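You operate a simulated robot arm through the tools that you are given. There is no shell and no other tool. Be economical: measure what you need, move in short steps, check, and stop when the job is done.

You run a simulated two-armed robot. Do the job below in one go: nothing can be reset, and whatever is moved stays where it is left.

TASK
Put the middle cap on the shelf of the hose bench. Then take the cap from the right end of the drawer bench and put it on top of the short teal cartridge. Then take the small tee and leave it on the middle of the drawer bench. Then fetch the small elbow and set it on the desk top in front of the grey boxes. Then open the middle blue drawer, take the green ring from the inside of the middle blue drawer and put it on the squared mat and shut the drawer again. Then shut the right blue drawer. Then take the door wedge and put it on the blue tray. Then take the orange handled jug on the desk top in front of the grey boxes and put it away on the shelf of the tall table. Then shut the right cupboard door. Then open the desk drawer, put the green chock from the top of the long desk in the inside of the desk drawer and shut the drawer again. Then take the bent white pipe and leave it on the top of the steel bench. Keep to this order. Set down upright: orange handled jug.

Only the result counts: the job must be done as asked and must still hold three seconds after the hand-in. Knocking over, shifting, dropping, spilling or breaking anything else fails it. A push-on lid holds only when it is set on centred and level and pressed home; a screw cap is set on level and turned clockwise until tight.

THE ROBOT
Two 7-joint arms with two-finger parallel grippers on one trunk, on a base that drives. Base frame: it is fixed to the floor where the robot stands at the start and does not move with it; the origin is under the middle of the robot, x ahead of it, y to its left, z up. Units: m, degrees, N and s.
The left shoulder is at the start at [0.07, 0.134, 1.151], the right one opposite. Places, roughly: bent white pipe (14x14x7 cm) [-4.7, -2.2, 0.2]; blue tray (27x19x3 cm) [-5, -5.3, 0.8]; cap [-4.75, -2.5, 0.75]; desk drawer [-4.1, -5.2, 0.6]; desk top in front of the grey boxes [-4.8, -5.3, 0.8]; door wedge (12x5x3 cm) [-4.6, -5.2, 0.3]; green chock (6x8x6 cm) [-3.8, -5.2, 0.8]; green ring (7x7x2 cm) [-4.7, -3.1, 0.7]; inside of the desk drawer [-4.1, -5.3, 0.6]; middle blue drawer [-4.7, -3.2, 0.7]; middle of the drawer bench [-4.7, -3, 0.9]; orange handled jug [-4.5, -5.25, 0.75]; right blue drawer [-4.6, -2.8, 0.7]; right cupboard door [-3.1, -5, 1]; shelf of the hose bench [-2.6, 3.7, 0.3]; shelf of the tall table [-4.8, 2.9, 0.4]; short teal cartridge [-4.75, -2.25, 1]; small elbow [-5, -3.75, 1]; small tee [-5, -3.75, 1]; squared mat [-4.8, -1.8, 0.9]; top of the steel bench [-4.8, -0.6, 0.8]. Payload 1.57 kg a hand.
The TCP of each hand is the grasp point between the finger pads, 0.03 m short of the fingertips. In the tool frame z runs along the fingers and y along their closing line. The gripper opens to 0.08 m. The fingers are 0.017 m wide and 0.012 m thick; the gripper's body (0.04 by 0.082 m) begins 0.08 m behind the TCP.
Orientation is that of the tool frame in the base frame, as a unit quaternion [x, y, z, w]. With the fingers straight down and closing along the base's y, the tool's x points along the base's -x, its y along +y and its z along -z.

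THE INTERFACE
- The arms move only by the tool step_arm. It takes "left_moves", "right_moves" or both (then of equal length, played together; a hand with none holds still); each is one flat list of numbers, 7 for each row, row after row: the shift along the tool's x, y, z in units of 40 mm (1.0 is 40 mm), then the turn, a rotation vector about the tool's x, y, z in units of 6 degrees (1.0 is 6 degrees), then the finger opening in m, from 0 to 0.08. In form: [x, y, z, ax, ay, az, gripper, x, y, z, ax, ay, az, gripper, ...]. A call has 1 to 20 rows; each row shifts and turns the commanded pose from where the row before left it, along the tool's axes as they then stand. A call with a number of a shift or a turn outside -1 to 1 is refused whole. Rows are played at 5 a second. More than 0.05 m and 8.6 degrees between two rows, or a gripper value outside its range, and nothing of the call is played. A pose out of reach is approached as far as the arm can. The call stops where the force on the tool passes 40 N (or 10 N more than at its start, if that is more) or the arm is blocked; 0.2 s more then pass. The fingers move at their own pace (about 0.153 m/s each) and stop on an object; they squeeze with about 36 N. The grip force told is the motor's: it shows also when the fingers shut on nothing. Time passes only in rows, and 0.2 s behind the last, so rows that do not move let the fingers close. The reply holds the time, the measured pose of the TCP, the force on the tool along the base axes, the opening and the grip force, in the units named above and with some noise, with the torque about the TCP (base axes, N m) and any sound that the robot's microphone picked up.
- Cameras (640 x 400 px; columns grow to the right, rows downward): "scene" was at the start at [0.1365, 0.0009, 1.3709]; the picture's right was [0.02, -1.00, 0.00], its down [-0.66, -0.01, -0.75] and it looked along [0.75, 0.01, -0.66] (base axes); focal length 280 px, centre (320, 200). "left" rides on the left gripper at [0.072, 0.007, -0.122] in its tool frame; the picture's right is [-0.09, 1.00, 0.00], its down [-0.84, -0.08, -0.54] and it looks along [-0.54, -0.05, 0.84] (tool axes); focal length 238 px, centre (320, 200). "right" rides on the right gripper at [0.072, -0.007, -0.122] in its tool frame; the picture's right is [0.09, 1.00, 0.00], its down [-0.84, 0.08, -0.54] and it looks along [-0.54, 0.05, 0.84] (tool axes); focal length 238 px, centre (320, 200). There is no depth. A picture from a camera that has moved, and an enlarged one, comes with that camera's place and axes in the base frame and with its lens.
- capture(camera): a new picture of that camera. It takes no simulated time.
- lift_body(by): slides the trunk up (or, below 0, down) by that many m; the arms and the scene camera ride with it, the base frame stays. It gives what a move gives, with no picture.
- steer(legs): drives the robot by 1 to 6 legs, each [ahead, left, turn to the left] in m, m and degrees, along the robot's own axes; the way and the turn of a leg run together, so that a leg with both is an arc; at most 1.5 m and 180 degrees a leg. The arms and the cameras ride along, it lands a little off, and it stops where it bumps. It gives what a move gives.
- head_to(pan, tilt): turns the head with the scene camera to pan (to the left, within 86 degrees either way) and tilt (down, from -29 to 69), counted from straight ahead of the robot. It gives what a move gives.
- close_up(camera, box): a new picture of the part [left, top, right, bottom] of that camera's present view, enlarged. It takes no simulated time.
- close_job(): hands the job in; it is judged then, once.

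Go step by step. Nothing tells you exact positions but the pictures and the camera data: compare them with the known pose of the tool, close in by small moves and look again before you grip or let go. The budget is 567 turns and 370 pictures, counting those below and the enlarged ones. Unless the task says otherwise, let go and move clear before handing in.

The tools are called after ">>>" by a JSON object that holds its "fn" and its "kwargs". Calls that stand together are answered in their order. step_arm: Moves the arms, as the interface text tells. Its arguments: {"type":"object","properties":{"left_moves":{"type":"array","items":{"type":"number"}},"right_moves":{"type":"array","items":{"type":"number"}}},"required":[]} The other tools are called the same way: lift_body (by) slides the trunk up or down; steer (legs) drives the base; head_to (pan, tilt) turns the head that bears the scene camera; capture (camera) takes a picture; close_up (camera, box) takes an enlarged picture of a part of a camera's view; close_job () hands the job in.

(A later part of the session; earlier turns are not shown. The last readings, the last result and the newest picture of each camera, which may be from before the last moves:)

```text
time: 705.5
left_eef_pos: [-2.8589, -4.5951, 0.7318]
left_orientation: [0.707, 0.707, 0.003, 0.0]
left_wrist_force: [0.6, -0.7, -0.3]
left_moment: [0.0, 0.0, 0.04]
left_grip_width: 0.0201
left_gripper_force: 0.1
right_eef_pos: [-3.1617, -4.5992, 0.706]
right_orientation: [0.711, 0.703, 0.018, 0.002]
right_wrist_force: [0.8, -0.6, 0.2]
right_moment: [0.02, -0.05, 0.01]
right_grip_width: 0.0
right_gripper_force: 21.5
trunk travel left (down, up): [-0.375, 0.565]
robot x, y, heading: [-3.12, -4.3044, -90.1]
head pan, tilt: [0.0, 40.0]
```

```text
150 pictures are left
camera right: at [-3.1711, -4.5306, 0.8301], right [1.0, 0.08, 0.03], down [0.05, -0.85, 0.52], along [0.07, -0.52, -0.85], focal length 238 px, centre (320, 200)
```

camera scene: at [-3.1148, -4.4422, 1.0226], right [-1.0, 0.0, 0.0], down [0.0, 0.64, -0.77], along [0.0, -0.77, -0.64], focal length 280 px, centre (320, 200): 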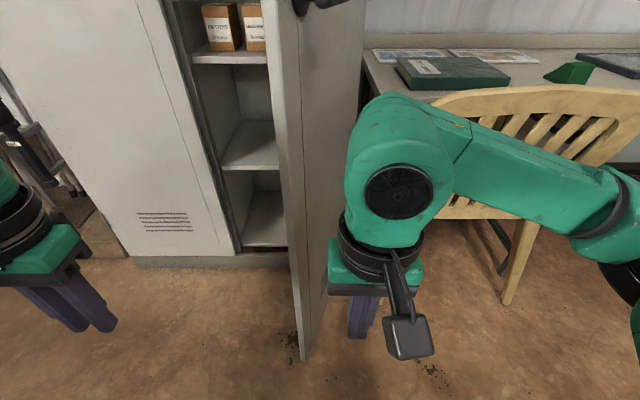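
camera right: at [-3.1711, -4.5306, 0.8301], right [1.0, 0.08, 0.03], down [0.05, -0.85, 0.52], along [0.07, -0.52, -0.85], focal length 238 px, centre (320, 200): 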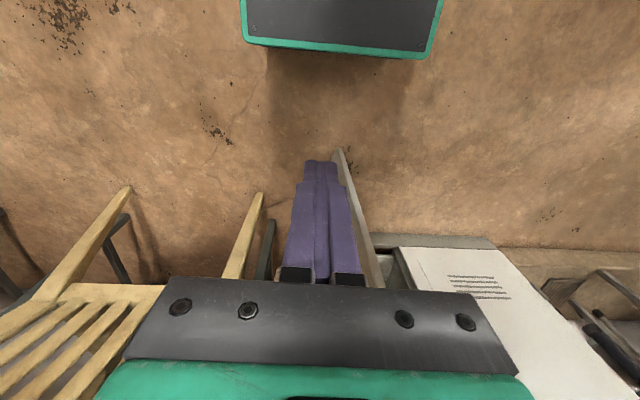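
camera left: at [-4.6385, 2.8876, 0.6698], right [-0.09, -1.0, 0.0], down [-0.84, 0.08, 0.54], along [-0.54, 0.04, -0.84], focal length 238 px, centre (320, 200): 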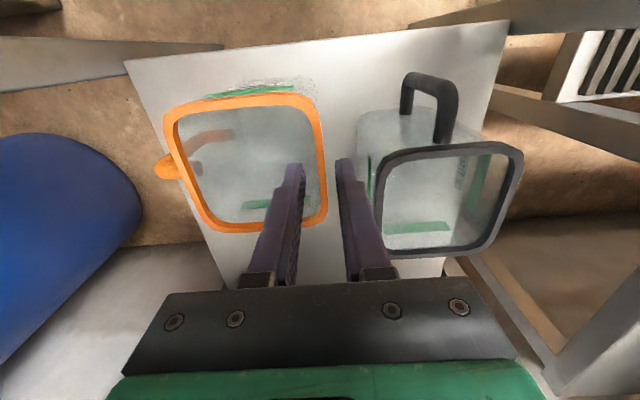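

>>> {"fn": "step_arm", "kwargs": {"right_moves": [-0.3, -0.6, 0, 0, 0, 0, 0, -0.9, -0.2, 0, 0, 0, 0, 0, -0.9, 0, 0, 0, 0, 0, 0, -0.9, 0, 0, 0, 0, 0, 0, -0.9, 0, 0, 0, 0, 0, 0, -0.6, 0, 0, 0, 0, 0, 0]}}

>>> {"fn": "capture", "kwargs": {"camera": "right"}}

>>> {"fn": "capture", "kwargs": {"camera": "scene"}}

```text
time: 706.9
left_eef_pos: [-2.8593, -4.5956, 0.7313]
left_orientation: [0.707, 0.707, 0.003, 0.0]
left_wrist_force: [-0.4, 0.3, 0.4]
left_moment: [-0.01, 0.01, -0.02]
left_grip_width: 0.0199
left_gripper_force: 0.1
right_eef_pos: [-3.1956, -4.7833, 0.7015]
right_orientation: [0.711, 0.703, 0.017, 0.002]
right_wrist_force: [-0.3, 0.4, 0.4]
right_moment: [0.0, 0.02, 0.0]
right_grip_width: 0.0001
right_gripper_force: 21.5
trunk travel left (down, up): [-0.375, 0.565]
robot x, y, heading: [-3.1173, -4.306, -90.2]
head pan, tilt: [0.0, 40.0]
```

```text
149 pictures are left
camera right: at [-3.205, -4.7132, 0.8272], right [1.0, 0.08, 0.03], down [0.05, -0.85, 0.52], along [0.07, -0.52, -0.85], focal length 238 px, centre (320, 200)
```

right: 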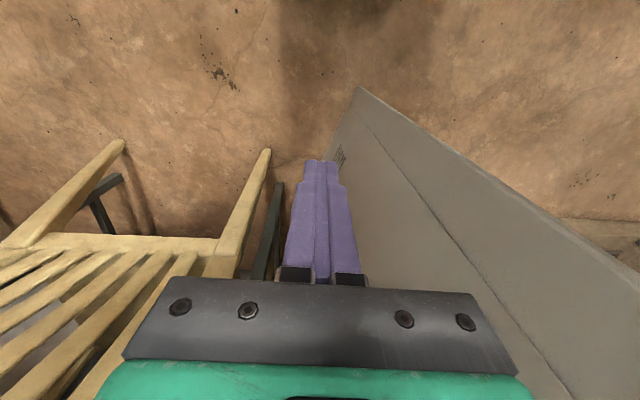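

```text
148 pictures are left
camera scene: at [-3.1147, -4.4424, 1.0225], right [-1.0, 0.0, 0.0], down [0.0, 0.64, -0.77], along [0.0, -0.77, -0.64], focal length 280 px, centre (320, 200)
```

scene: 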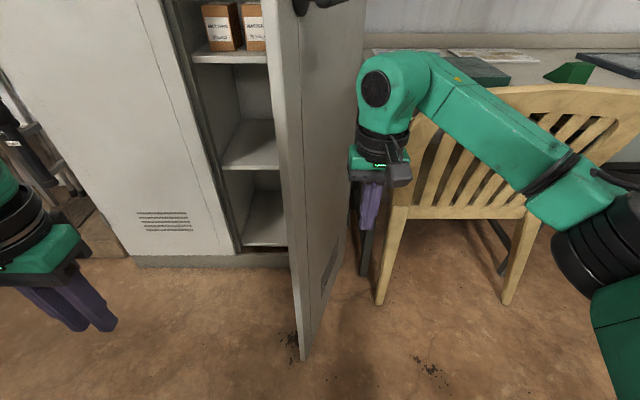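

>>> {"fn": "steer", "kwargs": {"legs": [[0.0, 0.12, 0]]}}

>>> {"fn": "capture", "kwargs": {"camera": "scene"}}

```text
time: 708.1
left_eef_pos: [-2.7373, -4.5954, 0.7302]
left_orientation: [0.707, 0.707, 0.002, 0.0]
left_wrist_force: [0.1, 0.0, 0.0]
left_moment: [0.02, 0.0, -0.02]
left_grip_width: 0.0199
left_gripper_force: 0.0
right_eef_pos: [-3.0756, -4.7809, 0.7037]
right_orientation: [0.712, 0.702, 0.017, 0.001]
right_wrist_force: [-0.5, -0.2, 0.7]
right_moment: [0.0, 0.01, 0.0]
right_grip_width: 0.0003
right_gripper_force: 20.8
trunk travel left (down, up): [-0.375, 0.565]
robot x, y, heading: [-2.9957, -4.3084, -89.6]
head pan, tilt: [0.0, 40.0]
```

```text
147 pictures are left
camera scene: at [-2.9935, -4.4421, 1.0225], right [-1.0, 0.0, 0.0], down [0.0, 0.64, -0.77], along [0.0, -0.77, -0.64], focal length 280 px, centre (320, 200)
```

scene: 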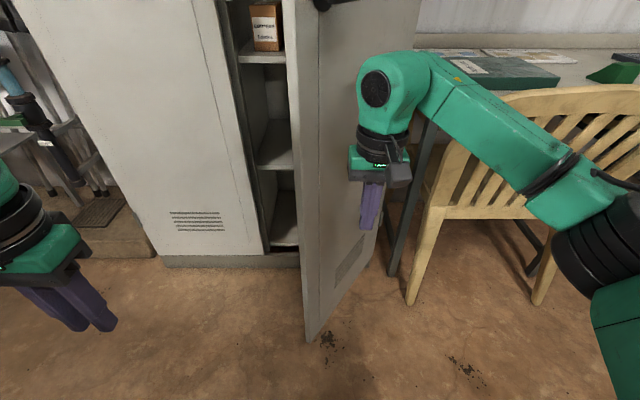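

>>> {"fn": "steer", "kwargs": {"legs": [[0.08, 0.12, 0], [0.1, 0.07, 0]]}}

>>> {"fn": "capture", "kwargs": {"camera": "scene"}}

```text
time: 710.3
left_eef_pos: [-2.5516, -4.7753, 0.73]
left_orientation: [0.707, 0.707, 0.002, 0.0]
left_wrist_force: [0.3, -0.6, -0.2]
left_moment: [0.06, -0.01, -0.01]
left_grip_width: 0.0202
left_gripper_force: 0.0
right_eef_pos: [-2.8868, -4.9606, 0.7032]
right_orientation: [0.712, 0.702, 0.018, 0.001]
right_wrist_force: [0.3, 0.3, -0.3]
right_moment: [0.03, 0.0, 0.0]
right_grip_width: 0.0
right_gripper_force: 21.2
trunk travel left (down, up): [-0.375, 0.565]
robot x, y, heading: [-2.8062, -4.4862, -90.4]
head pan, tilt: [0.0, 40.0]
```

```text
146 pictures are left
camera scene: at [-2.8058, -4.6224, 1.0224], right [-1.0, 0.0, 0.0], down [0.0, 0.64, -0.77], along [0.0, -0.77, -0.64], focal length 280 px, centre (320, 200)
```

scene: 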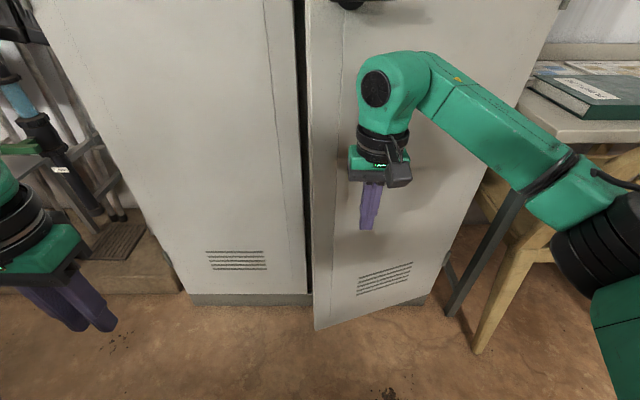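

>>> {"fn": "steer", "kwargs": {"legs": [[0.1, 0.02, 0]]}}

>>> {"fn": "step_arm", "kwargs": {"right_moves": [-0.3, 0, 0, 0, 0, 0, 0, -0.3, 0, 0, 0, 0, 0, 0, -0.3, 0, 0, 0, 0, 0, 0]}}

>>> {"fn": "capture", "kwargs": {"camera": "scene"}}

```text
time: 711.4
left_eef_pos: [-2.53, -4.8751, 0.7301]
left_orientation: [0.707, 0.707, 0.003, 0.0]
left_wrist_force: [0.0, 0.0, -0.2]
left_moment: [0.02, -0.03, 0.0]
left_grip_width: 0.0202
left_gripper_force: 0.1
right_eef_pos: [-2.8665, -5.0609, 0.7026]
right_orientation: [0.712, 0.702, 0.018, 0.003]
right_wrist_force: [-0.8, -0.1, -0.7]
right_moment: [0.01, -0.02, -0.02]
right_grip_width: 0.0002
right_gripper_force: 21.0
trunk travel left (down, up): [-0.375, 0.565]
robot x, y, heading: [-2.7899, -4.5841, -90.1]
head pan, tilt: [0.0, 40.0]
```

```text
time: 712.2
left_eef_pos: [-2.5293, -4.8747, 0.7312]
left_orientation: [0.707, 0.708, 0.002, 0.0]
left_wrist_force: [-0.2, 0.5, -0.3]
left_moment: [0.02, 0.05, 0.0]
left_grip_width: 0.0198
left_gripper_force: 0.0
right_eef_pos: [-2.8676, -5.0982, 0.7014]
right_orientation: [0.712, 0.702, 0.018, 0.002]
right_wrist_force: [-0.5, 0.1, -0.8]
right_moment: [0.01, -0.02, -0.02]
right_grip_width: 0.0002
right_gripper_force: 21.2
trunk travel left (down, up): [-0.375, 0.565]
robot x, y, heading: [-2.7902, -4.5864, -90.0]
head pan, tilt: [0.0, 40.0]
```

```text
145 pictures are left
camera scene: at [-2.786, -4.7219, 1.0225], right [-1.0, 0.0, 0.0], down [0.0, 0.64, -0.77], along [0.0, -0.77, -0.64], focal length 280 px, centre (320, 200)
```

scene: 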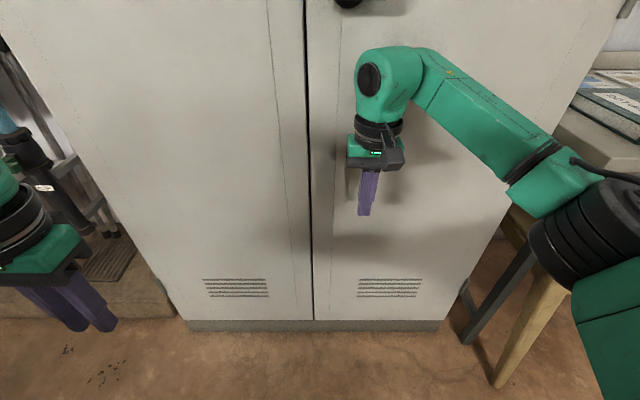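

>>> {"fn": "step_arm", "kwargs": {"right_moves": [-0.25, 0, 0, 0, 0, 0, 0, -0.2, 0, 0, 0, 0, 0, 0, -0.2, 0, 0, 0, 0, 0, 0, -0.2, 0, 0, 0, 0, 0, 0]}}

>>> {"fn": "head_to", "kwargs": {"pan": 0, "tilt": 10}}

>>> {"fn": "capture", "kwargs": {"camera": "scene"}}

```text
time: 713.2
left_eef_pos: [-2.5307, -4.8739, 0.7292]
left_orientation: [0.707, 0.707, 0.003, 0.001]
left_wrist_force: [-0.4, -0.4, -0.3]
left_moment: [0.0, 0.0, -0.02]
left_grip_width: 0.0202
left_gripper_force: 0.1
right_eef_pos: [-2.8666, -5.1297, 0.7032]
right_orientation: [0.711, 0.703, 0.017, 0.002]
right_wrist_force: [-0.1, -0.6, -0.5]
right_moment: [0.0, 0.03, -0.01]
right_grip_width: 0.0
right_gripper_force: 21.0
trunk travel left (down, up): [-0.375, 0.565]
robot x, y, heading: [-2.7869, -4.5836, -90.3]
head pan, tilt: [0.0, 40.0]
```

```text
time: 714.2
left_eef_pos: [-2.5312, -4.8733, 0.7314]
left_orientation: [0.707, 0.707, 0.002, 0.0]
left_wrist_force: [0.4, 0.4, 0.0]
left_moment: [0.0, -0.03, 0.01]
left_grip_width: 0.0201
left_gripper_force: 0.1
right_eef_pos: [-2.8678, -5.1311, 0.7041]
right_orientation: [0.711, 0.703, 0.017, 0.002]
right_wrist_force: [-0.6, -0.2, 0.2]
right_moment: [0.04, 0.01, 0.0]
right_grip_width: 0.0
right_gripper_force: 21.4
trunk travel left (down, up): [-0.375, 0.565]
robot x, y, heading: [-2.7872, -4.5861, -90.1]
head pan, tilt: [0.0, 10.0]
```

```text
144 pictures are left
camera scene: at [-2.7862, -4.7281, 1.0704], right [-1.0, 0.0, 0.0], down [0.0, 0.17, -0.98], along [0.0, -0.98, -0.17], focal length 280 px, centre (320, 200)
```

scene: 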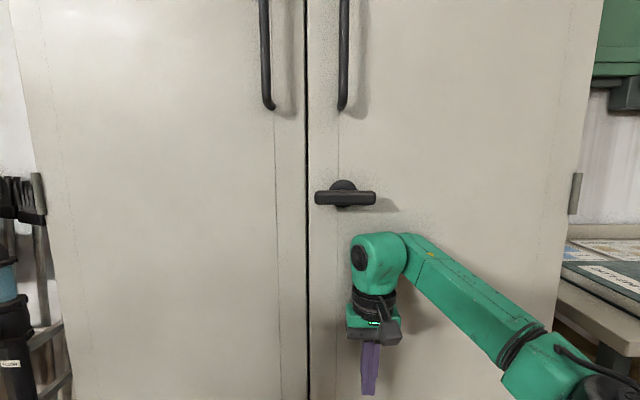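

>>> {"fn": "steer", "kwargs": {"legs": [[0.05, 0, 0]]}}

>>> {"fn": "step_arm", "kwargs": {"right_moves": [-0.15, 0, 0, 0, 0, 0, 0, -0.15, 0, 0, 0, 0, 0, 0, -0.15, 0, 0, 0, 0, 0, 0]}}

>>> {"fn": "capture", "kwargs": {"camera": "scene"}}

```text
time: 715.0
left_eef_pos: [-2.5321, -4.8779, 0.7344]
left_orientation: [0.708, 0.706, 0.0, 0.003]
left_wrist_force: [-0.1, -1.2, 0.2]
left_moment: [-0.02, -0.04, -0.01]
left_grip_width: 0.0198
left_gripper_force: 0.0
right_eef_pos: [-2.8692, -5.1289, 0.704]
right_orientation: [0.71, 0.704, 0.016, 0.0]
right_wrist_force: [0.1, -0.5, -0.6]
right_moment: [-0.02, 0.01, -0.01]
right_grip_width: 0.0001
right_gripper_force: 21.4
trunk travel left (down, up): [-0.375, 0.565]
robot x, y, heading: [-2.7896, -4.5903, -90.2]
head pan, tilt: [0.0, 10.0]
stopped in leg 1: the robot was blocked; the commanded pose is now the measured one
```

```text
time: 715.8
left_eef_pos: [-2.5312, -4.8658, 0.7368]
left_orientation: [0.708, 0.707, -0.005, 0.01]
left_wrist_force: [0.0, 0.5, 0.1]
left_moment: [0.0, 0.0, -0.02]
left_grip_width: 0.0198
left_gripper_force: 0.0
right_eef_pos: [-2.8655, -5.134, 0.7029]
right_orientation: [0.705, 0.709, 0.012, -0.003]
right_wrist_force: [0.4, 0.0, -0.5]
right_moment: [0.03, 0.02, -0.03]
right_grip_width: 0.0001
right_gripper_force: 21.5
trunk travel left (down, up): [-0.375, 0.565]
robot x, y, heading: [-2.789, -4.592, -90.2]
head pan, tilt: [0.0, 10.0]
```

```text
143 pictures are left
camera scene: at [-2.787, -4.7113, 1.0721], right [-1.0, 0.0, 0.0], down [0.0, 0.15, -0.99], along [0.0, -0.99, -0.15], focal length 280 px, centre (320, 200)
```

scene: 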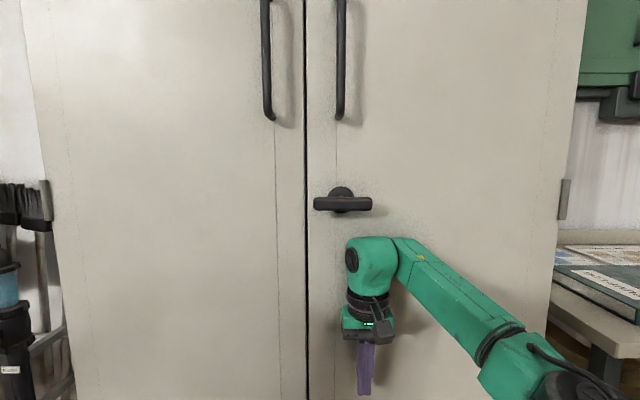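

The door is fully shut (hand pressed against it, robot blocked). Backing off towards the desk drawer.

>>> {"fn": "step_arm", "kwargs": {"right_moves": [0.6, 0, 0, 0, 0, 0, 0, 0.6, 0, 0, 0, 0, 0, 0]}}

>>> {"fn": "steer", "kwargs": {"legs": [[-0.5, 0, 0], [0, -1.3, 0]]}}

>>> {"fn": "head_to", "kwargs": {"pan": 0, "tilt": 25}}

>>> {"fn": "capture", "kwargs": {"camera": "scene"}}

```text
time: 716.4
left_eef_pos: [-2.5306, -4.8834, 0.7315]
left_orientation: [0.707, 0.707, 0.002, 0.001]
left_wrist_force: [0.1, 0.3, -0.5]
left_moment: [-0.02, 0.01, 0.02]
left_grip_width: 0.0198
left_gripper_force: 0.1
right_eef_pos: [-2.8701, -5.1093, 0.7038]
right_orientation: [0.711, 0.703, 0.019, -0.002]
right_wrist_force: [0.2, 0.4, 0.3]
right_moment: [-0.06, -0.02, 0.03]
right_grip_width: 0.0003
right_gripper_force: 21.1
trunk travel left (down, up): [-0.375, 0.565]
robot x, y, heading: [-2.7869, -4.5949, -90.0]
head pan, tilt: [0.0, 10.0]
```

```text
time: 718.9
left_eef_pos: [-2.5358, -4.4642, 0.726]
left_orientation: [0.715, 0.699, 0.009, -0.002]
left_wrist_force: [-0.3, -0.9, 0.7]
left_moment: [0.0, -0.03, -0.02]
left_grip_width: 0.02
left_gripper_force: 0.1
right_eef_pos: [-2.8756, -4.6837, 0.6956]
right_orientation: [0.713, 0.701, 0.022, -0.008]
right_wrist_force: [-0.2, -0.5, -0.4]
right_moment: [0.0, 0.01, 0.0]
right_grip_width: 0.0
right_gripper_force: 21.8
trunk travel left (down, up): [-0.375, 0.565]
robot x, y, heading: [-2.7899, -4.165, -90.5]
head pan, tilt: [0.0, 10.0]
stopped in leg 1: the robot was blocked; the commanded pose is now the measured one
```

```text
time: 719.6
left_eef_pos: [-2.5351, -4.464, 0.7269]
left_orientation: [0.714, 0.701, 0.011, -0.005]
left_wrist_force: [-0.8, 0.3, 0.3]
left_moment: [0.0, -0.01, -0.01]
left_grip_width: 0.0202
left_gripper_force: 0.1
right_eef_pos: [-2.873, -4.6855, 0.6929]
right_orientation: [0.712, 0.702, 0.025, -0.01]
right_wrist_force: [-0.4, 0.1, -0.4]
right_moment: [0.03, -0.04, -0.03]
right_grip_width: 0.0
right_gripper_force: 21.6
trunk travel left (down, up): [-0.375, 0.565]
robot x, y, heading: [-2.7921, -4.1692, -90.5]
head pan, tilt: [0.0, 25.0]
```

```text
142 pictures are left
camera scene: at [-2.7887, -4.321, 1.044], right [-1.0, 0.01, 0.0], down [0.0, 0.43, -0.9], along [-0.01, -0.9, -0.43], focal length 280 px, centre (320, 200)
```

scene: 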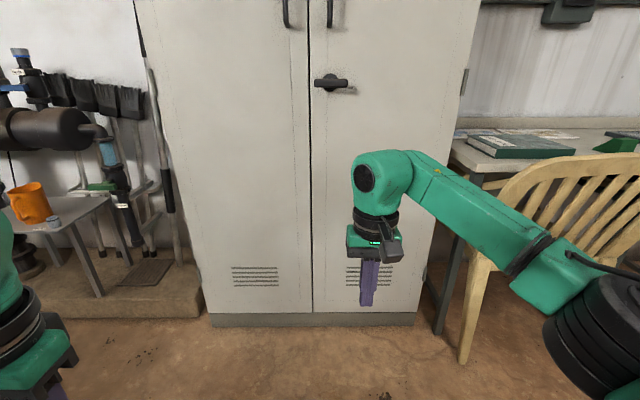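

Something behind stopped me. I'll look to both sides before moving on.

>>> {"fn": "head_to", "kwargs": {"pan": 86, "tilt": 35}}

>>> {"fn": "capture", "kwargs": {"camera": "scene"}}

>>> {"fn": "head_to", "kwargs": {"pan": -86, "tilt": 35}}

>>> {"fn": "capture", "kwargs": {"camera": "scene"}}

```text
time: 721.2
left_eef_pos: [-2.5352, -4.4643, 0.7258]
left_orientation: [0.713, 0.701, 0.01, -0.004]
left_wrist_force: [0.2, 0.2, -0.4]
left_moment: [0.0, 0.02, 0.0]
left_grip_width: 0.02
left_gripper_force: 0.1
right_eef_pos: [-2.8738, -4.6857, 0.6926]
right_orientation: [0.711, 0.703, 0.025, -0.01]
right_wrist_force: [-0.1, -0.2, -0.6]
right_moment: [0.0, -0.01, -0.02]
right_grip_width: 0.0
right_gripper_force: 21.4
trunk travel left (down, up): [-0.375, 0.565]
robot x, y, heading: [-2.7895, -4.1664, -90.4]
head pan, tilt: [85.9, 35.0]
```

```text
141 pictures are left
camera scene: at [-2.7004, -4.236, 1.0293], right [-0.08, -1.0, -0.01], down [-0.57, 0.06, -0.82], along [0.82, -0.06, -0.57], focal length 280 px, centre (320, 200)
```

scene: 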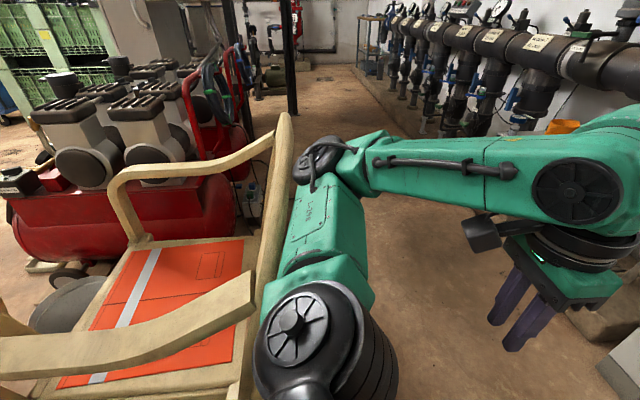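

```text
time: 723.8
left_eef_pos: [-2.5363, -4.4659, 0.7267]
left_orientation: [0.713, 0.701, 0.011, -0.004]
left_wrist_force: [0.4, 0.7, 0.1]
left_moment: [-0.02, -0.03, -0.01]
left_grip_width: 0.0202
left_gripper_force: 0.0
right_eef_pos: [-2.8736, -4.6866, 0.6934]
right_orientation: [0.711, 0.702, 0.024, -0.01]
right_wrist_force: [-0.8, -0.8, 1.1]
right_moment: [-0.03, 0.01, 0.02]
right_grip_width: 0.0
right_gripper_force: 21.6
trunk travel left (down, up): [-0.375, 0.565]
robot x, y, heading: [-2.7888, -4.166, -90.4]
head pan, tilt: [-85.9, 35.0]
```

```text
140 pictures are left
camera scene: at [-2.8761, -4.2348, 1.0292], right [-0.06, 1.0, 0.01], down [0.57, 0.05, -0.82], along [-0.82, -0.05, -0.57], focal length 280 px, centre (320, 200)
```

scene: 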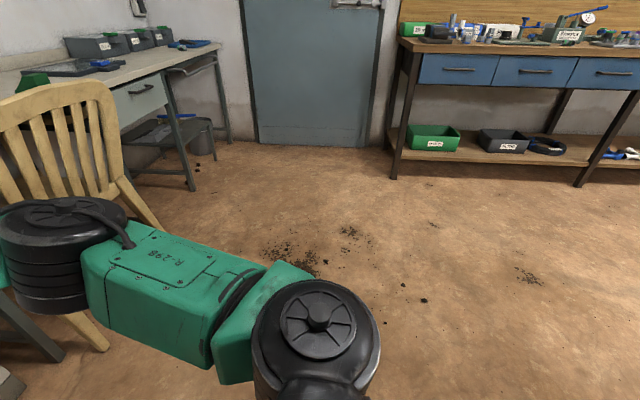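

>>> {"fn": "steer", "kwargs": {"legs": [[0.08, 0, 0.5], [0, -1.35, 0]]}}

>>> {"fn": "head_to", "kwargs": {"pan": 0, "tilt": 25}}

>>> {"fn": "capture", "kwargs": {"camera": "scene"}}

```text
time: 731.4
left_eef_pos: [-3.9047, -4.5435, 0.7305]
left_orientation: [0.705, 0.709, 0.005, 0.001]
left_wrist_force: [0.1, -0.8, -0.5]
left_moment: [0.0, 0.01, 0.02]
left_grip_width: 0.0201
left_gripper_force: 0.0
right_eef_pos: [-4.2385, -4.7721, 0.7007]
right_orientation: [0.704, 0.71, 0.02, -0.005]
right_wrist_force: [-0.6, 1.0, 0.1]
right_moment: [0.02, 0.0, -0.03]
right_grip_width: 0.0
right_gripper_force: 20.9
trunk travel left (down, up): [-0.375, 0.565]
robot x, y, heading: [-4.1661, -4.2607, -89.0]
head pan, tilt: [-85.9, 35.0]
```

```text
time: 733.0
left_eef_pos: [-3.9046, -4.5443, 0.7298]
left_orientation: [0.706, 0.709, 0.006, 0.0]
left_wrist_force: [-0.3, -1.3, 0.9]
left_moment: [0.0, -0.03, 0.03]
left_grip_width: 0.0198
left_gripper_force: 0.0
right_eef_pos: [-4.239, -4.7731, 0.6999]
right_orientation: [0.703, 0.711, 0.019, -0.006]
right_wrist_force: [0.6, 0.5, -0.1]
right_moment: [-0.01, 0.01, 0.03]
right_grip_width: 0.0
right_gripper_force: 21.3
trunk travel left (down, up): [-0.375, 0.565]
robot x, y, heading: [-4.1663, -4.2614, -89.1]
head pan, tilt: [0.0, 25.0]
```

```text
139 pictures are left
camera scene: at [-4.1614, -4.4021, 1.0458], right [-1.0, -0.01, 0.0], down [-0.01, 0.42, -0.91], along [0.01, -0.91, -0.42], focal length 280 px, centre (320, 200)
```

scene: 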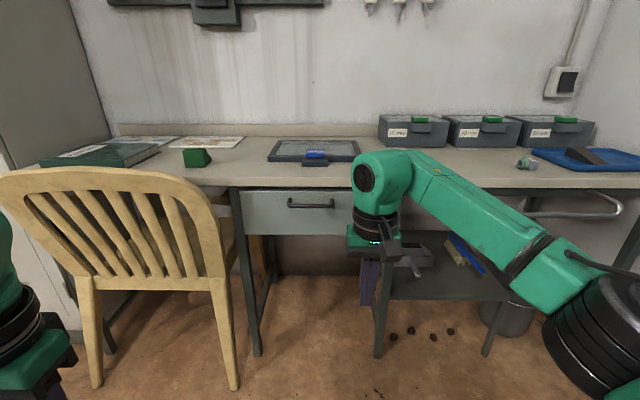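

The desk drawer's handle is at about (-4.13,-5.085,0.72). Preparing the right hand pose: back, roll 90°, tilt forward.

>>> {"fn": "step_arm", "kwargs": {"right_moves": [0.9, 0, -0.6, 0, 0.3, 0, 0.06, 0.9, 0, -0.6, 0, 0.2, 0, 0.06, 0.9, 0, -0.6, 0, 0, 0, 0.06, 0.5, 0, -0.6, 0, 0, 0.9, 0.06, 0, 0, 0, 0, 0, 1, 0.06, 0, 0, 0, 0, 0, 1, 0.06, 0, 0, 0, 0, 0, 1, 0.06, 0, 0, 0, 0, 0, 1, 0.06, 0, 0, 0, 0, 0, 1, 0.06, 0, 0, 0, 0, 0, 1, 0.06, 0, 0, 0, 0, 0, 1, 0.06, 0, 0, 0, 0, 0, 1, 0.06, 0, 0, 0, 0, 0, 1, 0.06, 0, 0, 0, 0, 0, 1, 0.06, 0, 0, 0, 0, 0, 1, 0.06, 0, 0, 0, 0, 0, 1, 0.06, 0, 0, 0, 0, 0, 1, 0.06, 0, 0, 0, 0, 0, 1, 0.06]}}

>>> {"fn": "step_arm", "kwargs": {"right_moves": [0, 0, 0, -1, 0, 0, 0.06, 0, 0, 0, -1, 0, 0, 0.06, 0, 0, 0, -1, 0, 0, 0.06, 0, 0, 0, -1, 0, 0, 0.06, 0, 0, 0, -1, 0, 0, 0.06, 0, 0, 0, -1, 0, 0, 0.06, 0, 0, 0, -1, 0, 0, 0.06, 0, 0, 0, -1, 0, 0, 0.06, 0, 0, 0, -1, 0, 0, 0.06, 0, 0, 0, -1, 0, 0, 0.06]}}

>>> {"fn": "steer", "kwargs": {"legs": [[0.12, 0.1, -1]]}}

>>> {"fn": "capture", "kwargs": {"camera": "right"}}

>>> {"fn": "capture", "kwargs": {"camera": "scene"}}

```text
time: 736.8
left_eef_pos: [-3.9052, -4.5437, 0.7305]
left_orientation: [0.705, 0.709, 0.006, 0.001]
left_wrist_force: [0.2, 0.2, -0.3]
left_moment: [0.0, 0.0, 0.0]
left_grip_width: 0.02
left_gripper_force: 0.0
right_eef_pos: [-4.2423, -4.6511, 0.8045]
right_orientation: [0.999, 0.009, 0.01, -0.043]
right_wrist_force: [-0.3, 0.5, -0.3]
right_moment: [-0.01, 0.0, 0.01]
right_grip_width: 0.0603
right_gripper_force: 0.1
trunk travel left (down, up): [-0.375, 0.565]
robot x, y, heading: [-4.1654, -4.2593, -89.3]
head pan, tilt: [0.0, 25.0]
```

```text
time: 739.0
left_eef_pos: [-3.905, -4.5448, 0.7302]
left_orientation: [0.705, 0.709, 0.006, 0.001]
left_wrist_force: [0.2, -0.3, -0.3]
left_moment: [-0.01, 0.0, 0.04]
left_grip_width: 0.0199
left_gripper_force: 0.1
right_eef_pos: [-4.2429, -4.6501, 0.8043]
right_orientation: [0.887, 0.003, 0.015, 0.462]
right_wrist_force: [1.1, 0.5, -0.6]
right_moment: [0.03, 0.03, 0.0]
right_grip_width: 0.06
right_gripper_force: 0.1
trunk travel left (down, up): [-0.375, 0.565]
robot x, y, heading: [-4.1653, -4.2626, -89.0]
head pan, tilt: [0.0, 25.0]
```

```text
time: 740.3
left_eef_pos: [-3.8131, -4.6668, 0.7303]
left_orientation: [0.711, 0.703, 0.006, 0.0]
left_wrist_force: [0.8, 0.0, -0.6]
left_moment: [0.02, 0.03, 0.02]
left_grip_width: 0.0203
left_gripper_force: 0.0
right_eef_pos: [-4.151, -4.7668, 0.8036]
right_orientation: [0.886, -0.004, 0.009, 0.463]
right_wrist_force: [-0.2, -0.7, -0.2]
right_moment: [0.01, 0.0, -0.02]
right_grip_width: 0.06
right_gripper_force: 0.0
trunk travel left (down, up): [-0.375, 0.565]
robot x, y, heading: [-4.0662, -4.3756, -90.2]
head pan, tilt: [0.0, 25.0]
```

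```text
138 pictures are left
camera right: at [-4.0806, -4.6634, 0.8709], right [0.08, -0.57, 0.82], down [-0.84, 0.4, 0.36], along [-0.53, -0.72, -0.45], focal length 238 px, centre (320, 200)
```

right: 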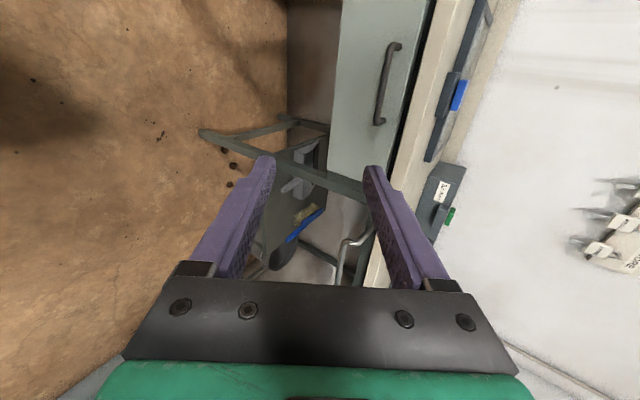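

```text
137 pictures are left
camera scene: at [-4.0656, -4.519, 1.0457], right [-1.0, 0.0, 0.0], down [0.0, 0.42, -0.91], along [0.0, -0.91, -0.42], focal length 280 px, centre (320, 200)
```

scene: 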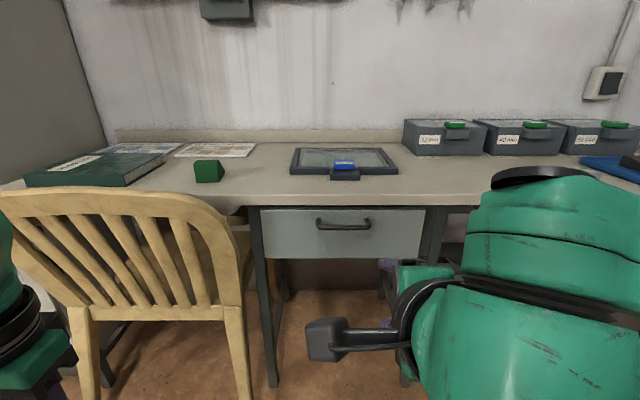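

>>> {"fn": "steer", "kwargs": {"legs": [[0.1, 0, 0]]}}

>>> {"fn": "step_arm", "kwargs": {"right_moves": [0.136, 0.306, 0.966, 0, 0, 0, 0.06, 0.136, 0.306, 0.966, 0, 0, 0, 0.06, 0.136, 0.306, 0.966, 0, 0, 0, 0.06, 0.136, 0.306, 0.966, 0, 0, 0, 0.06, 0.136, 0.306, 0.966, 0, 0, 0, 0.06]}}

>>> {"fn": "capture", "kwargs": {"camera": "right"}}

```text
time: 741.5
left_eef_pos: [-3.813, -4.7664, 0.7296]
left_orientation: [0.711, 0.703, 0.006, 0.0]
left_wrist_force: [-0.3, -0.4, 0.0]
left_moment: [0.01, 0.0, 0.04]
left_grip_width: 0.0199
left_gripper_force: 0.1
right_eef_pos: [-4.152, -4.8662, 0.8038]
right_orientation: [0.887, -0.004, 0.009, 0.461]
right_wrist_force: [-0.1, -0.7, 0.1]
right_moment: [0.01, 0.01, 0.02]
right_grip_width: 0.06
right_gripper_force: 0.0
trunk travel left (down, up): [-0.375, 0.565]
robot x, y, heading: [-4.0703, -4.4749, -90.1]
head pan, tilt: [0.0, 25.0]
```

```text
time: 742.7
left_eef_pos: [-3.8136, -4.7648, 0.7302]
left_orientation: [0.711, 0.703, 0.005, 0.001]
left_wrist_force: [-0.3, -0.3, -0.4]
left_moment: [-0.02, 0.0, 0.0]
left_grip_width: 0.02
left_gripper_force: 0.1
right_eef_pos: [-4.1217, -5.0595, 0.7457]
right_orientation: [0.887, -0.005, 0.009, 0.462]
right_wrist_force: [0.7, 0.3, -0.4]
right_moment: [-0.04, -0.01, 0.03]
right_grip_width: 0.0602
right_gripper_force: 0.0
trunk travel left (down, up): [-0.375, 0.565]
robot x, y, heading: [-4.0708, -4.4774, -90.2]
head pan, tilt: [0.0, 25.0]
```

```text
136 pictures are left
camera right: at [-4.0519, -4.9556, 0.8112], right [0.08, -0.57, 0.82], down [-0.84, 0.4, 0.36], along [-0.53, -0.72, -0.45], focal length 238 px, centre (320, 200)
```

right: 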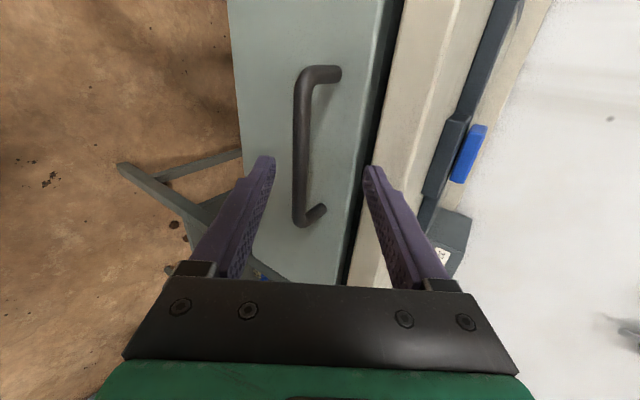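

>>> {"fn": "step_arm", "kwargs": {"right_moves": [-0.1, -0.3, 0.5, 0, 0, 0, 0.06, 0, 0, 0.5, 0, 0, 0, 0.06]}}

>>> {"fn": "capture", "kwargs": {"camera": "right"}}

```text
time: 743.3
left_eef_pos: [-3.8128, -4.7588, 0.7341]
left_orientation: [0.711, 0.703, 0.003, 0.005]
left_wrist_force: [-0.5, 0.0, -0.6]
left_moment: [0.01, -0.01, -0.03]
left_grip_width: 0.0201
left_gripper_force: 0.0
right_eef_pos: [-4.1273, -5.079, 0.7183]
right_orientation: [0.884, -0.005, 0.011, 0.467]
right_wrist_force: [-6.1, 32.6, 16.0]
right_moment: [-1.19, -0.13, -0.23]
right_grip_width: 0.0548
right_gripper_force: 0.1
trunk travel left (down, up): [-0.375, 0.565]
robot x, y, heading: [-4.0671, -4.4727, -90.2]
head pan, tilt: [0.0, 25.0]
```

```text
135 pictures are left
camera right: at [-4.0567, -4.9746, 0.785], right [0.07, -0.56, 0.82], down [-0.85, 0.4, 0.35], along [-0.53, -0.72, -0.45], focal length 238 px, centre (320, 200)
```

right: 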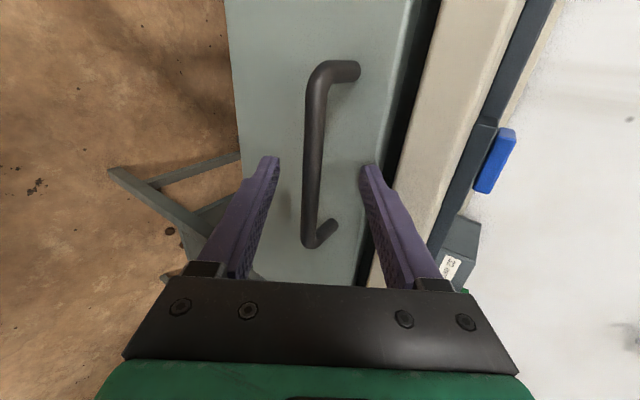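

>>> {"fn": "step_arm", "kwargs": {"right_moves": [0, -0.1, -0.1, 0, 0, 0, 0.03, 0, 0, 0, 0, 0, 0, 0.0, 0, 0, 0, 0, 0, 0, 0.0]}}

>>> {"fn": "capture", "kwargs": {"camera": "right"}}

```text
time: 744.1
left_eef_pos: [-3.8121, -4.7666, 0.7297]
left_orientation: [0.712, 0.702, 0.007, 0.0]
left_wrist_force: [0.6, 0.1, 0.3]
left_moment: [-0.03, 0.02, -0.02]
left_grip_width: 0.0201
left_gripper_force: 0.0
right_eef_pos: [-4.1273, -5.0801, 0.7104]
right_orientation: [0.887, -0.003, 0.009, 0.461]
right_wrist_force: [0.2, -2.5, -5.9]
right_moment: [-0.05, 0.62, 0.13]
right_grip_width: 0.0118
right_gripper_force: 28.8
trunk travel left (down, up): [-0.375, 0.565]
robot x, y, heading: [-4.0688, -4.4757, -90.1]
head pan, tilt: [0.0, 25.0]
```

```text
134 pictures are left
camera right: at [-4.0563, -4.9771, 0.7765], right [0.08, -0.57, 0.82], down [-0.84, 0.4, 0.36], along [-0.53, -0.72, -0.45], focal length 238 px, centre (320, 200)
```

right: 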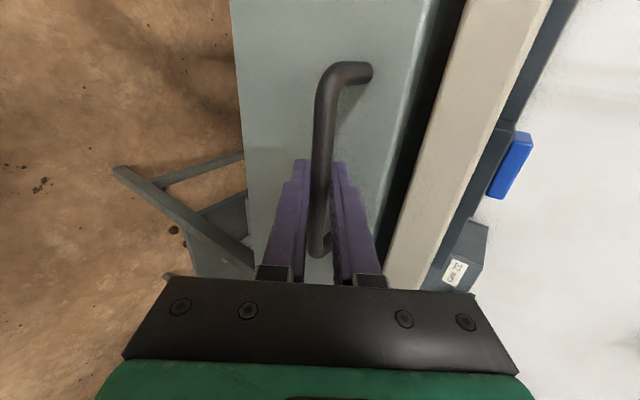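

>>> {"fn": "step_arm", "kwargs": {"right_moves": [0, -0.57, -0.82, 0, 0, 0, 0, 0, -0.57, -0.82, 0, 0, 0, 0, 0, -0.57, -0.82, 0, 0, 0, 0, 0, -0.57, -0.82, 0, 0, 0, 0, 0, -0.57, -0.82, 0, 0, 0, 0]}}

>>> {"fn": "capture", "kwargs": {"camera": "scene"}}

```text
time: 745.3
left_eef_pos: [-3.8134, -4.7658, 0.7314]
left_orientation: [0.712, 0.702, 0.009, 0.001]
left_wrist_force: [0.5, -0.4, 0.2]
left_moment: [0.01, 0.0, 0.0]
left_grip_width: 0.02
left_gripper_force: 0.0
right_eef_pos: [-4.1276, -4.8802, 0.7088]
right_orientation: [0.888, -0.005, 0.008, 0.459]
right_wrist_force: [-13.6, 1.3, -18.1]
right_moment: [0.07, 0.71, 0.0]
right_grip_width: 0.0119
right_gripper_force: 29.8
trunk travel left (down, up): [-0.375, 0.565]
robot x, y, heading: [-4.0663, -4.4766, -90.0]
head pan, tilt: [0.0, 25.0]
```

```text
133 pictures are left
camera scene: at [-4.0689, -4.6198, 1.0453], right [-1.0, 0.0, 0.0], down [0.0, 0.42, -0.91], along [0.0, -0.91, -0.42], focal length 280 px, centre (320, 200)
```

scene: 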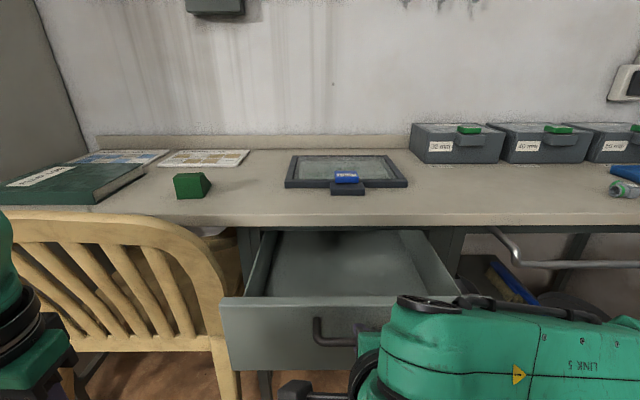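

Drawer is open. Releasing the handle, withdrawing and returning the hand to pointing down.

>>> {"fn": "step_arm", "kwargs": {"right_moves": [0, 0, 0, 0, 0, 0, 0.05, 0, 0, 0, 0, 0, 0, 0.05, 0, 0, -0.8, 0, 0, 0, 0.05, 0, 0, -0.8, 0, 0, 0, 0.05, 0, 0.6, -0.7, 0, 0, 0, 0.05, 0, 0.8, -0.5, 0, 0, 0, 0.05, 0, 0.9, -0.2, 0, 0, 0, 0.05, 0, 0.9, 0, 0, 0, 0, 0.05, 0, 0.9, 0, 0, 0, 0, 0.05]}}

>>> {"fn": "lift_body", "kwargs": {"by": 0.3}}

>>> {"fn": "step_arm", "kwargs": {"right_moves": [0, 0, 0, 1, 0, 0, 0.07, 0, 0, 0, 1, 0, 0, 0.07, 0, 0, 0, 1, 0, 0, 0.07, 0, 0, 0, 1, 0, 0, 0.07, 0, 0, 0, 1, 0, 0, 0.07, 0, 0, 0, 1, 0, 0, 0.07, 0, 0, 0, 1, 0, 0, 0.07, 0, 0, 0, 1, 0, 0, 0.07, 0, 0, 0, 1, 0, 0, 0.07]}}

>>> {"fn": "capture", "kwargs": {"camera": "scene"}}

```text
time: 747.3
left_eef_pos: [-3.8114, -4.7651, 0.7299]
left_orientation: [0.712, 0.703, 0.006, 0.001]
left_wrist_force: [0.1, -0.3, 0.2]
left_moment: [0.0, 0.04, -0.03]
left_grip_width: 0.02
left_gripper_force: 0.0
right_eef_pos: [-4.1325, -4.8759, 0.9131]
right_orientation: [0.887, -0.004, 0.01, 0.461]
right_wrist_force: [0.3, 0.6, -0.1]
right_moment: [0.01, 0.01, -0.03]
right_grip_width: 0.0502
right_gripper_force: 0.1
trunk travel left (down, up): [-0.375, 0.565]
robot x, y, heading: [-4.0679, -4.4743, -90.4]
head pan, tilt: [0.0, 25.0]
```

```text
time: 750.3
left_eef_pos: [-3.8122, -4.7653, 1.0302]
left_orientation: [0.712, 0.702, 0.005, 0.0]
left_wrist_force: [0.0, -0.8, 0.1]
left_moment: [0.02, 0.02, 0.0]
left_grip_width: 0.0202
left_gripper_force: 0.1
right_eef_pos: [-4.1341, -4.8763, 1.2137]
right_orientation: [0.887, -0.004, 0.009, 0.462]
right_wrist_force: [-0.2, 0.0, 0.5]
right_moment: [0.0, -0.03, -0.03]
right_grip_width: 0.0498
right_gripper_force: 0.1
trunk travel left (down, up): [-0.675, 0.265]
robot x, y, heading: [-4.0651, -4.4761, -90.2]
head pan, tilt: [0.0, 25.0]
```

```text
time: 752.3
left_eef_pos: [-3.8119, -4.7651, 1.0304]
left_orientation: [0.711, 0.703, 0.006, 0.001]
left_wrist_force: [-0.8, 0.1, 0.0]
left_moment: [-0.03, 0.0, 0.02]
left_grip_width: 0.0197
left_gripper_force: 0.0
right_eef_pos: [-4.1319, -4.8753, 1.2136]
right_orientation: [1.0, 0.0, 0.011, 0.009]
right_wrist_force: [0.2, -0.3, 0.0]
right_moment: [0.01, 0.0, -0.01]
right_grip_width: 0.0699
right_gripper_force: 0.1
trunk travel left (down, up): [-0.675, 0.265]
robot x, y, heading: [-4.0672, -4.4762, -89.9]
head pan, tilt: [0.0, 25.0]
```

```text
132 pictures are left
camera scene: at [-4.0658, -4.6182, 1.3458], right [-1.0, 0.0, 0.0], down [0.0, 0.42, -0.91], along [0.0, -0.91, -0.42], focal length 280 px, centre (320, 200)
```

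scene: 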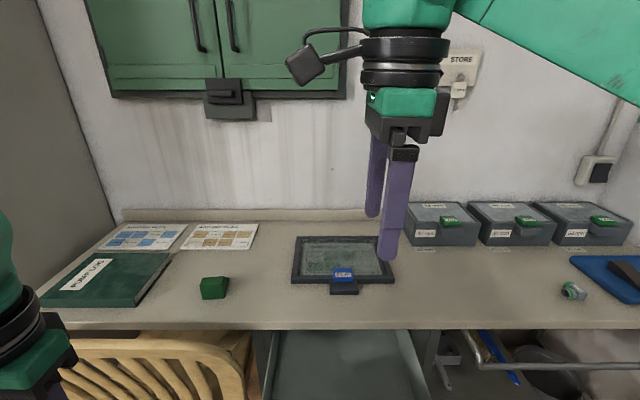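

>>> {"fn": "steer", "kwargs": {"legs": [[0.0, 0.39, 0]]}}

>>> {"fn": "head_to", "kwargs": {"pan": 0, "tilt": 40}}

>>> {"fn": "capture", "kwargs": {"camera": "scene"}}

>>> {"fn": "close_up", "kwargs": {"camera": "scene", "box": [280, 130, 420, 230]}}

```text
time: 754.8
left_eef_pos: [-3.4105, -4.7594, 1.0302]
left_orientation: [0.706, 0.709, 0.006, 0.001]
left_wrist_force: [-1.5, 0.9, 0.2]
left_moment: [-0.03, -0.02, 0.01]
left_grip_width: 0.0202
left_gripper_force: 0.1
right_eef_pos: [-3.7293, -4.875, 1.2136]
right_orientation: [1.0, 0.007, 0.012, 0.009]
right_wrist_force: [0.6, 0.0, 0.2]
right_moment: [-0.04, 0.03, 0.0]
right_grip_width: 0.0701
right_gripper_force: 0.0
trunk travel left (down, up): [-0.675, 0.265]
robot x, y, heading: [-3.6703, -4.4785, -89.0]
head pan, tilt: [0.0, 25.0]
```

```text
time: 755.5
left_eef_pos: [-3.4108, -4.7588, 1.0302]
left_orientation: [0.705, 0.709, 0.005, 0.001]
left_wrist_force: [0.0, 0.6, -0.2]
left_moment: [-0.03, -0.04, 0.03]
left_grip_width: 0.0201
left_gripper_force: 0.0
right_eef_pos: [-3.728, -4.8742, 1.2125]
right_orientation: [1.0, 0.007, 0.011, 0.009]
right_wrist_force: [0.2, -0.1, 0.7]
right_moment: [-0.01, 0.0, 0.06]
right_grip_width: 0.07
right_gripper_force: 0.1
trunk travel left (down, up): [-0.675, 0.265]
robot x, y, heading: [-3.6704, -4.4734, -89.3]
head pan, tilt: [0.0, 40.0]
```

```text
131 pictures are left
camera scene: at [-3.6662, -4.6089, 1.3226], right [-1.0, -0.01, 0.0], down [-0.01, 0.64, -0.77], along [0.01, -0.77, -0.64], focal length 280 px, centre (320, 200)
```

scene: 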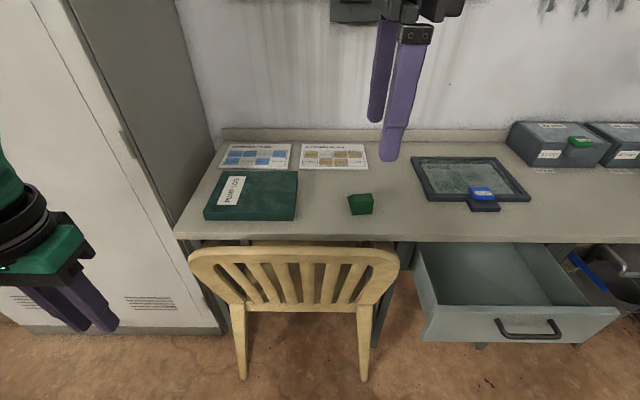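

```text
4.00 times, centred on (350, 180) of scene
camera zoom: at [-3.6662, -4.6089, 1.3226], right [-1.0, -0.01, 0.0], down [-0.01, 0.64, -0.77], along [0.01, -0.77, -0.64], focal length 1118 px, centre (200, 280)
```

zoom: 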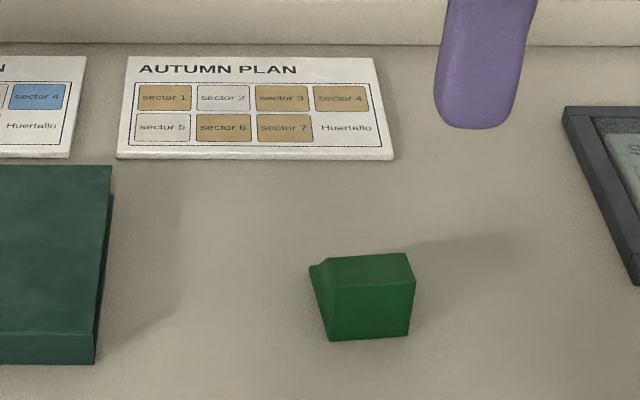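

>>> {"fn": "step_arm", "kwargs": {"left_moves": [0.3, 0, -0.9, 0, 0, 0, 0.05, 0.3, 0, -0.9, 0, 0, 0, 0.05, 0.3, 0, -0.9, 0, 0, 0, 0.05, 0.3, 0, -0.9, 0, 0, 0, 0.05, 0, 0, -0.9, 0, 0, 0, 0.05], "right_moves": [-0.2, 0, 0.5, 0, 0, 0, 0.075, -0.2, 0, 0.5, 0, 0, 0, 0.075, -0.2, 0, 0.5, 0, 0, 0, 0.075, -0.2, 0, 0.5, 0, 0, 0, 0.075, -0.2, 0, 0, 0, 0, 0, 0.075]}}

>>> {"fn": "steer", "kwargs": {"legs": [[0.22, 0, -0.7]]}}

>>> {"fn": "capture", "kwargs": {"camera": "right"}}

```text
time: 756.7
left_eef_pos: [-3.46, -4.7476, 1.1766]
left_orientation: [0.706, 0.708, 0.005, 0.002]
left_wrist_force: [0.0, -0.3, 0.4]
left_moment: [0.03, -0.04, -0.01]
left_grip_width: 0.0502
left_gripper_force: 0.0
left hand out of reach, approached as far as the arm can: row 1, 2, 3, 4, 5
right_eef_pos: [-3.7675, -4.8764, 1.1334]
right_orientation: [1.0, 0.008, 0.011, 0.009]
right_wrist_force: [0.7, 0.4, 0.5]
right_moment: [0.02, -0.01, -0.02]
right_grip_width: 0.0754
right_gripper_force: 0.0
trunk travel left (down, up): [-0.675, 0.265]
robot x, y, heading: [-3.6714, -4.4771, -89.4]
head pan, tilt: [0.0, 40.0]
```

```text
time: 758.4
left_eef_pos: [-3.4584, -4.9647, 1.1751]
left_orientation: [0.708, 0.706, 0.005, 0.001]
left_wrist_force: [-0.3, -0.9, 0.4]
left_moment: [-0.01, -0.01, -0.02]
left_grip_width: 0.0501
left_gripper_force: 0.0
right_eef_pos: [-3.7666, -5.0934, 1.1322]
right_orientation: [1.0, 0.004, 0.011, 0.01]
right_wrist_force: [0.6, 0.8, 0.3]
right_moment: [0.01, 0.03, 0.02]
right_grip_width: 0.0749
right_gripper_force: 0.2
trunk travel left (down, up): [-0.675, 0.265]
robot x, y, heading: [-3.6678, -4.6941, -89.4]
head pan, tilt: [0.0, 40.0]
```

```text
129 pictures are left
camera right: at [-3.6971, -5.0834, 1.2566], right [0.1, -0.99, 0.02], down [-0.85, -0.07, 0.53], along [-0.52, -0.07, -0.85], focal length 238 px, centre (320, 200)
```

right: 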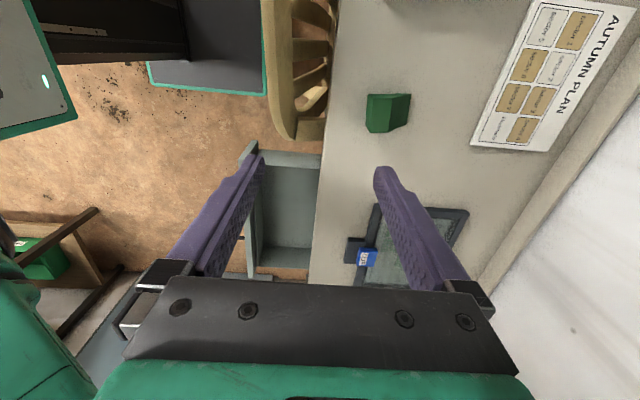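

The chock is ~6 cm wide along x and 8 cm along y, so I'll roll the hand back to close along x.

>>> {"fn": "step_arm", "kwargs": {"right_moves": [0, 0, 0, 0, 0, -1, 0.08, 0, 0, 0, 0, 0, -1, 0.08, 0, 0, 0, 0, 0, -1, 0.08, 0, 0, 0, 0, 0, -1, 0.08, 0, 0, 0, 0, 0, -1, 0.08, 0, 0, 0, 0, 0, -1, 0.08, 0, 0, 0, 0, 0, -1, 0.08, 0, 0, 0, 0, 0, -1, 0.08, 0, 0, 0, 0, 0, -1, 0.08, 0, 0, 0, 0, 0, -1, 0.08, 0, 0, 0, 0, 0, -1, 0.08, 0, 0, 0, 0, 0, -1, 0.08, 0, 0, 0, 0, 0, -1, 0.08, 0, 0, 0, 0, 0, -1, 0.08, 0, 0, 0, 0, 0, -1, 0.08]}}

>>> {"fn": "step_arm", "kwargs": {"right_moves": [-0.8, 0, 0, 0, 0, 0, 0.08, -0.7, -0.1, 0.6, 0, 0, 0, 0.08, -0.5, 0, 0.8, 0, 0, 0, 0.08]}}

>>> {"fn": "capture", "kwargs": {"camera": "right"}}

>>> {"fn": "capture", "kwargs": {"camera": "scene"}}

```text
time: 761.6
left_eef_pos: [-3.4577, -4.9673, 1.1757]
left_orientation: [0.708, 0.706, 0.006, 0.001]
left_wrist_force: [-0.1, 0.1, 0.8]
left_moment: [0.04, 0.04, -0.02]
left_grip_width: 0.0503
left_gripper_force: 0.0
right_eef_pos: [-3.7655, -5.0939, 1.1324]
right_orientation: [0.703, 0.711, 0.001, 0.014]
right_wrist_force: [-0.2, -0.3, -0.8]
right_moment: [0.0, -0.01, 0.0]
right_grip_width: 0.0801
right_gripper_force: 0.0
trunk travel left (down, up): [-0.675, 0.265]
robot x, y, heading: [-3.6696, -4.6911, -89.8]
head pan, tilt: [0.0, 40.0]
```

```text
time: 762.4
left_eef_pos: [-3.4587, -4.9687, 1.1757]
left_orientation: [0.709, 0.706, 0.006, 0.001]
left_wrist_force: [1.3, -1.1, -0.4]
left_moment: [0.01, 0.0, -0.02]
left_grip_width: 0.0501
left_gripper_force: 0.1
right_eef_pos: [-3.7682, -5.1752, 1.0778]
right_orientation: [0.704, 0.71, 0.001, 0.014]
right_wrist_force: [-0.1, 0.0, 0.1]
right_moment: [0.03, 0.02, -0.04]
right_grip_width: 0.08
right_gripper_force: 0.1
trunk travel left (down, up): [-0.675, 0.265]
robot x, y, heading: [-3.6638, -4.6913, -89.7]
head pan, tilt: [0.0, 40.0]
```

```text
128 pictures are left
camera right: at [-3.7775, -5.1019, 1.1995], right [0.99, 0.1, 0.02], down [0.07, -0.83, 0.56], along [0.07, -0.55, -0.83], focal length 238 px, centre (320, 200)
```

right: 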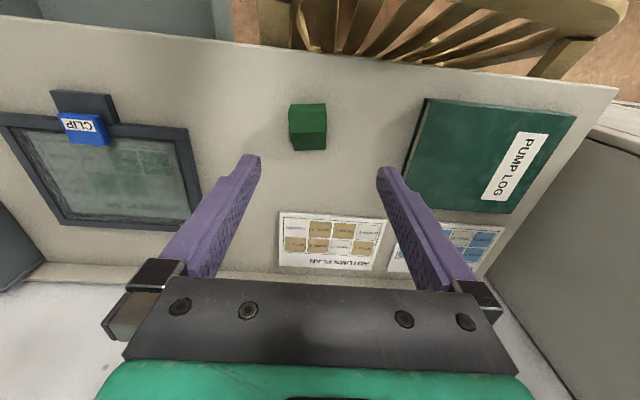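

```text
127 pictures are left
camera scene: at [-3.6656, -4.8281, 1.3224], right [-1.0, -0.01, 0.0], down [0.0, 0.64, -0.77], along [0.0, -0.77, -0.64], focal length 280 px, centre (320, 200)
```

scene: 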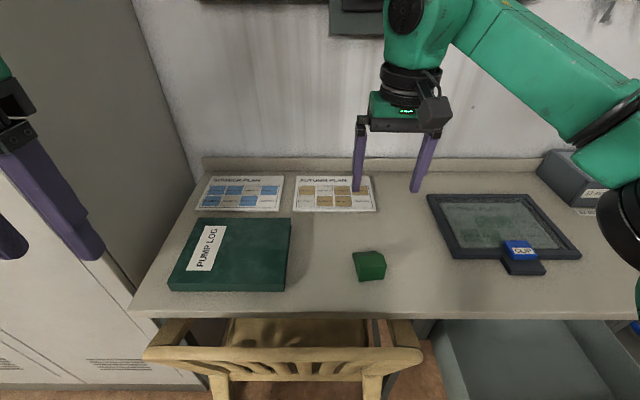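

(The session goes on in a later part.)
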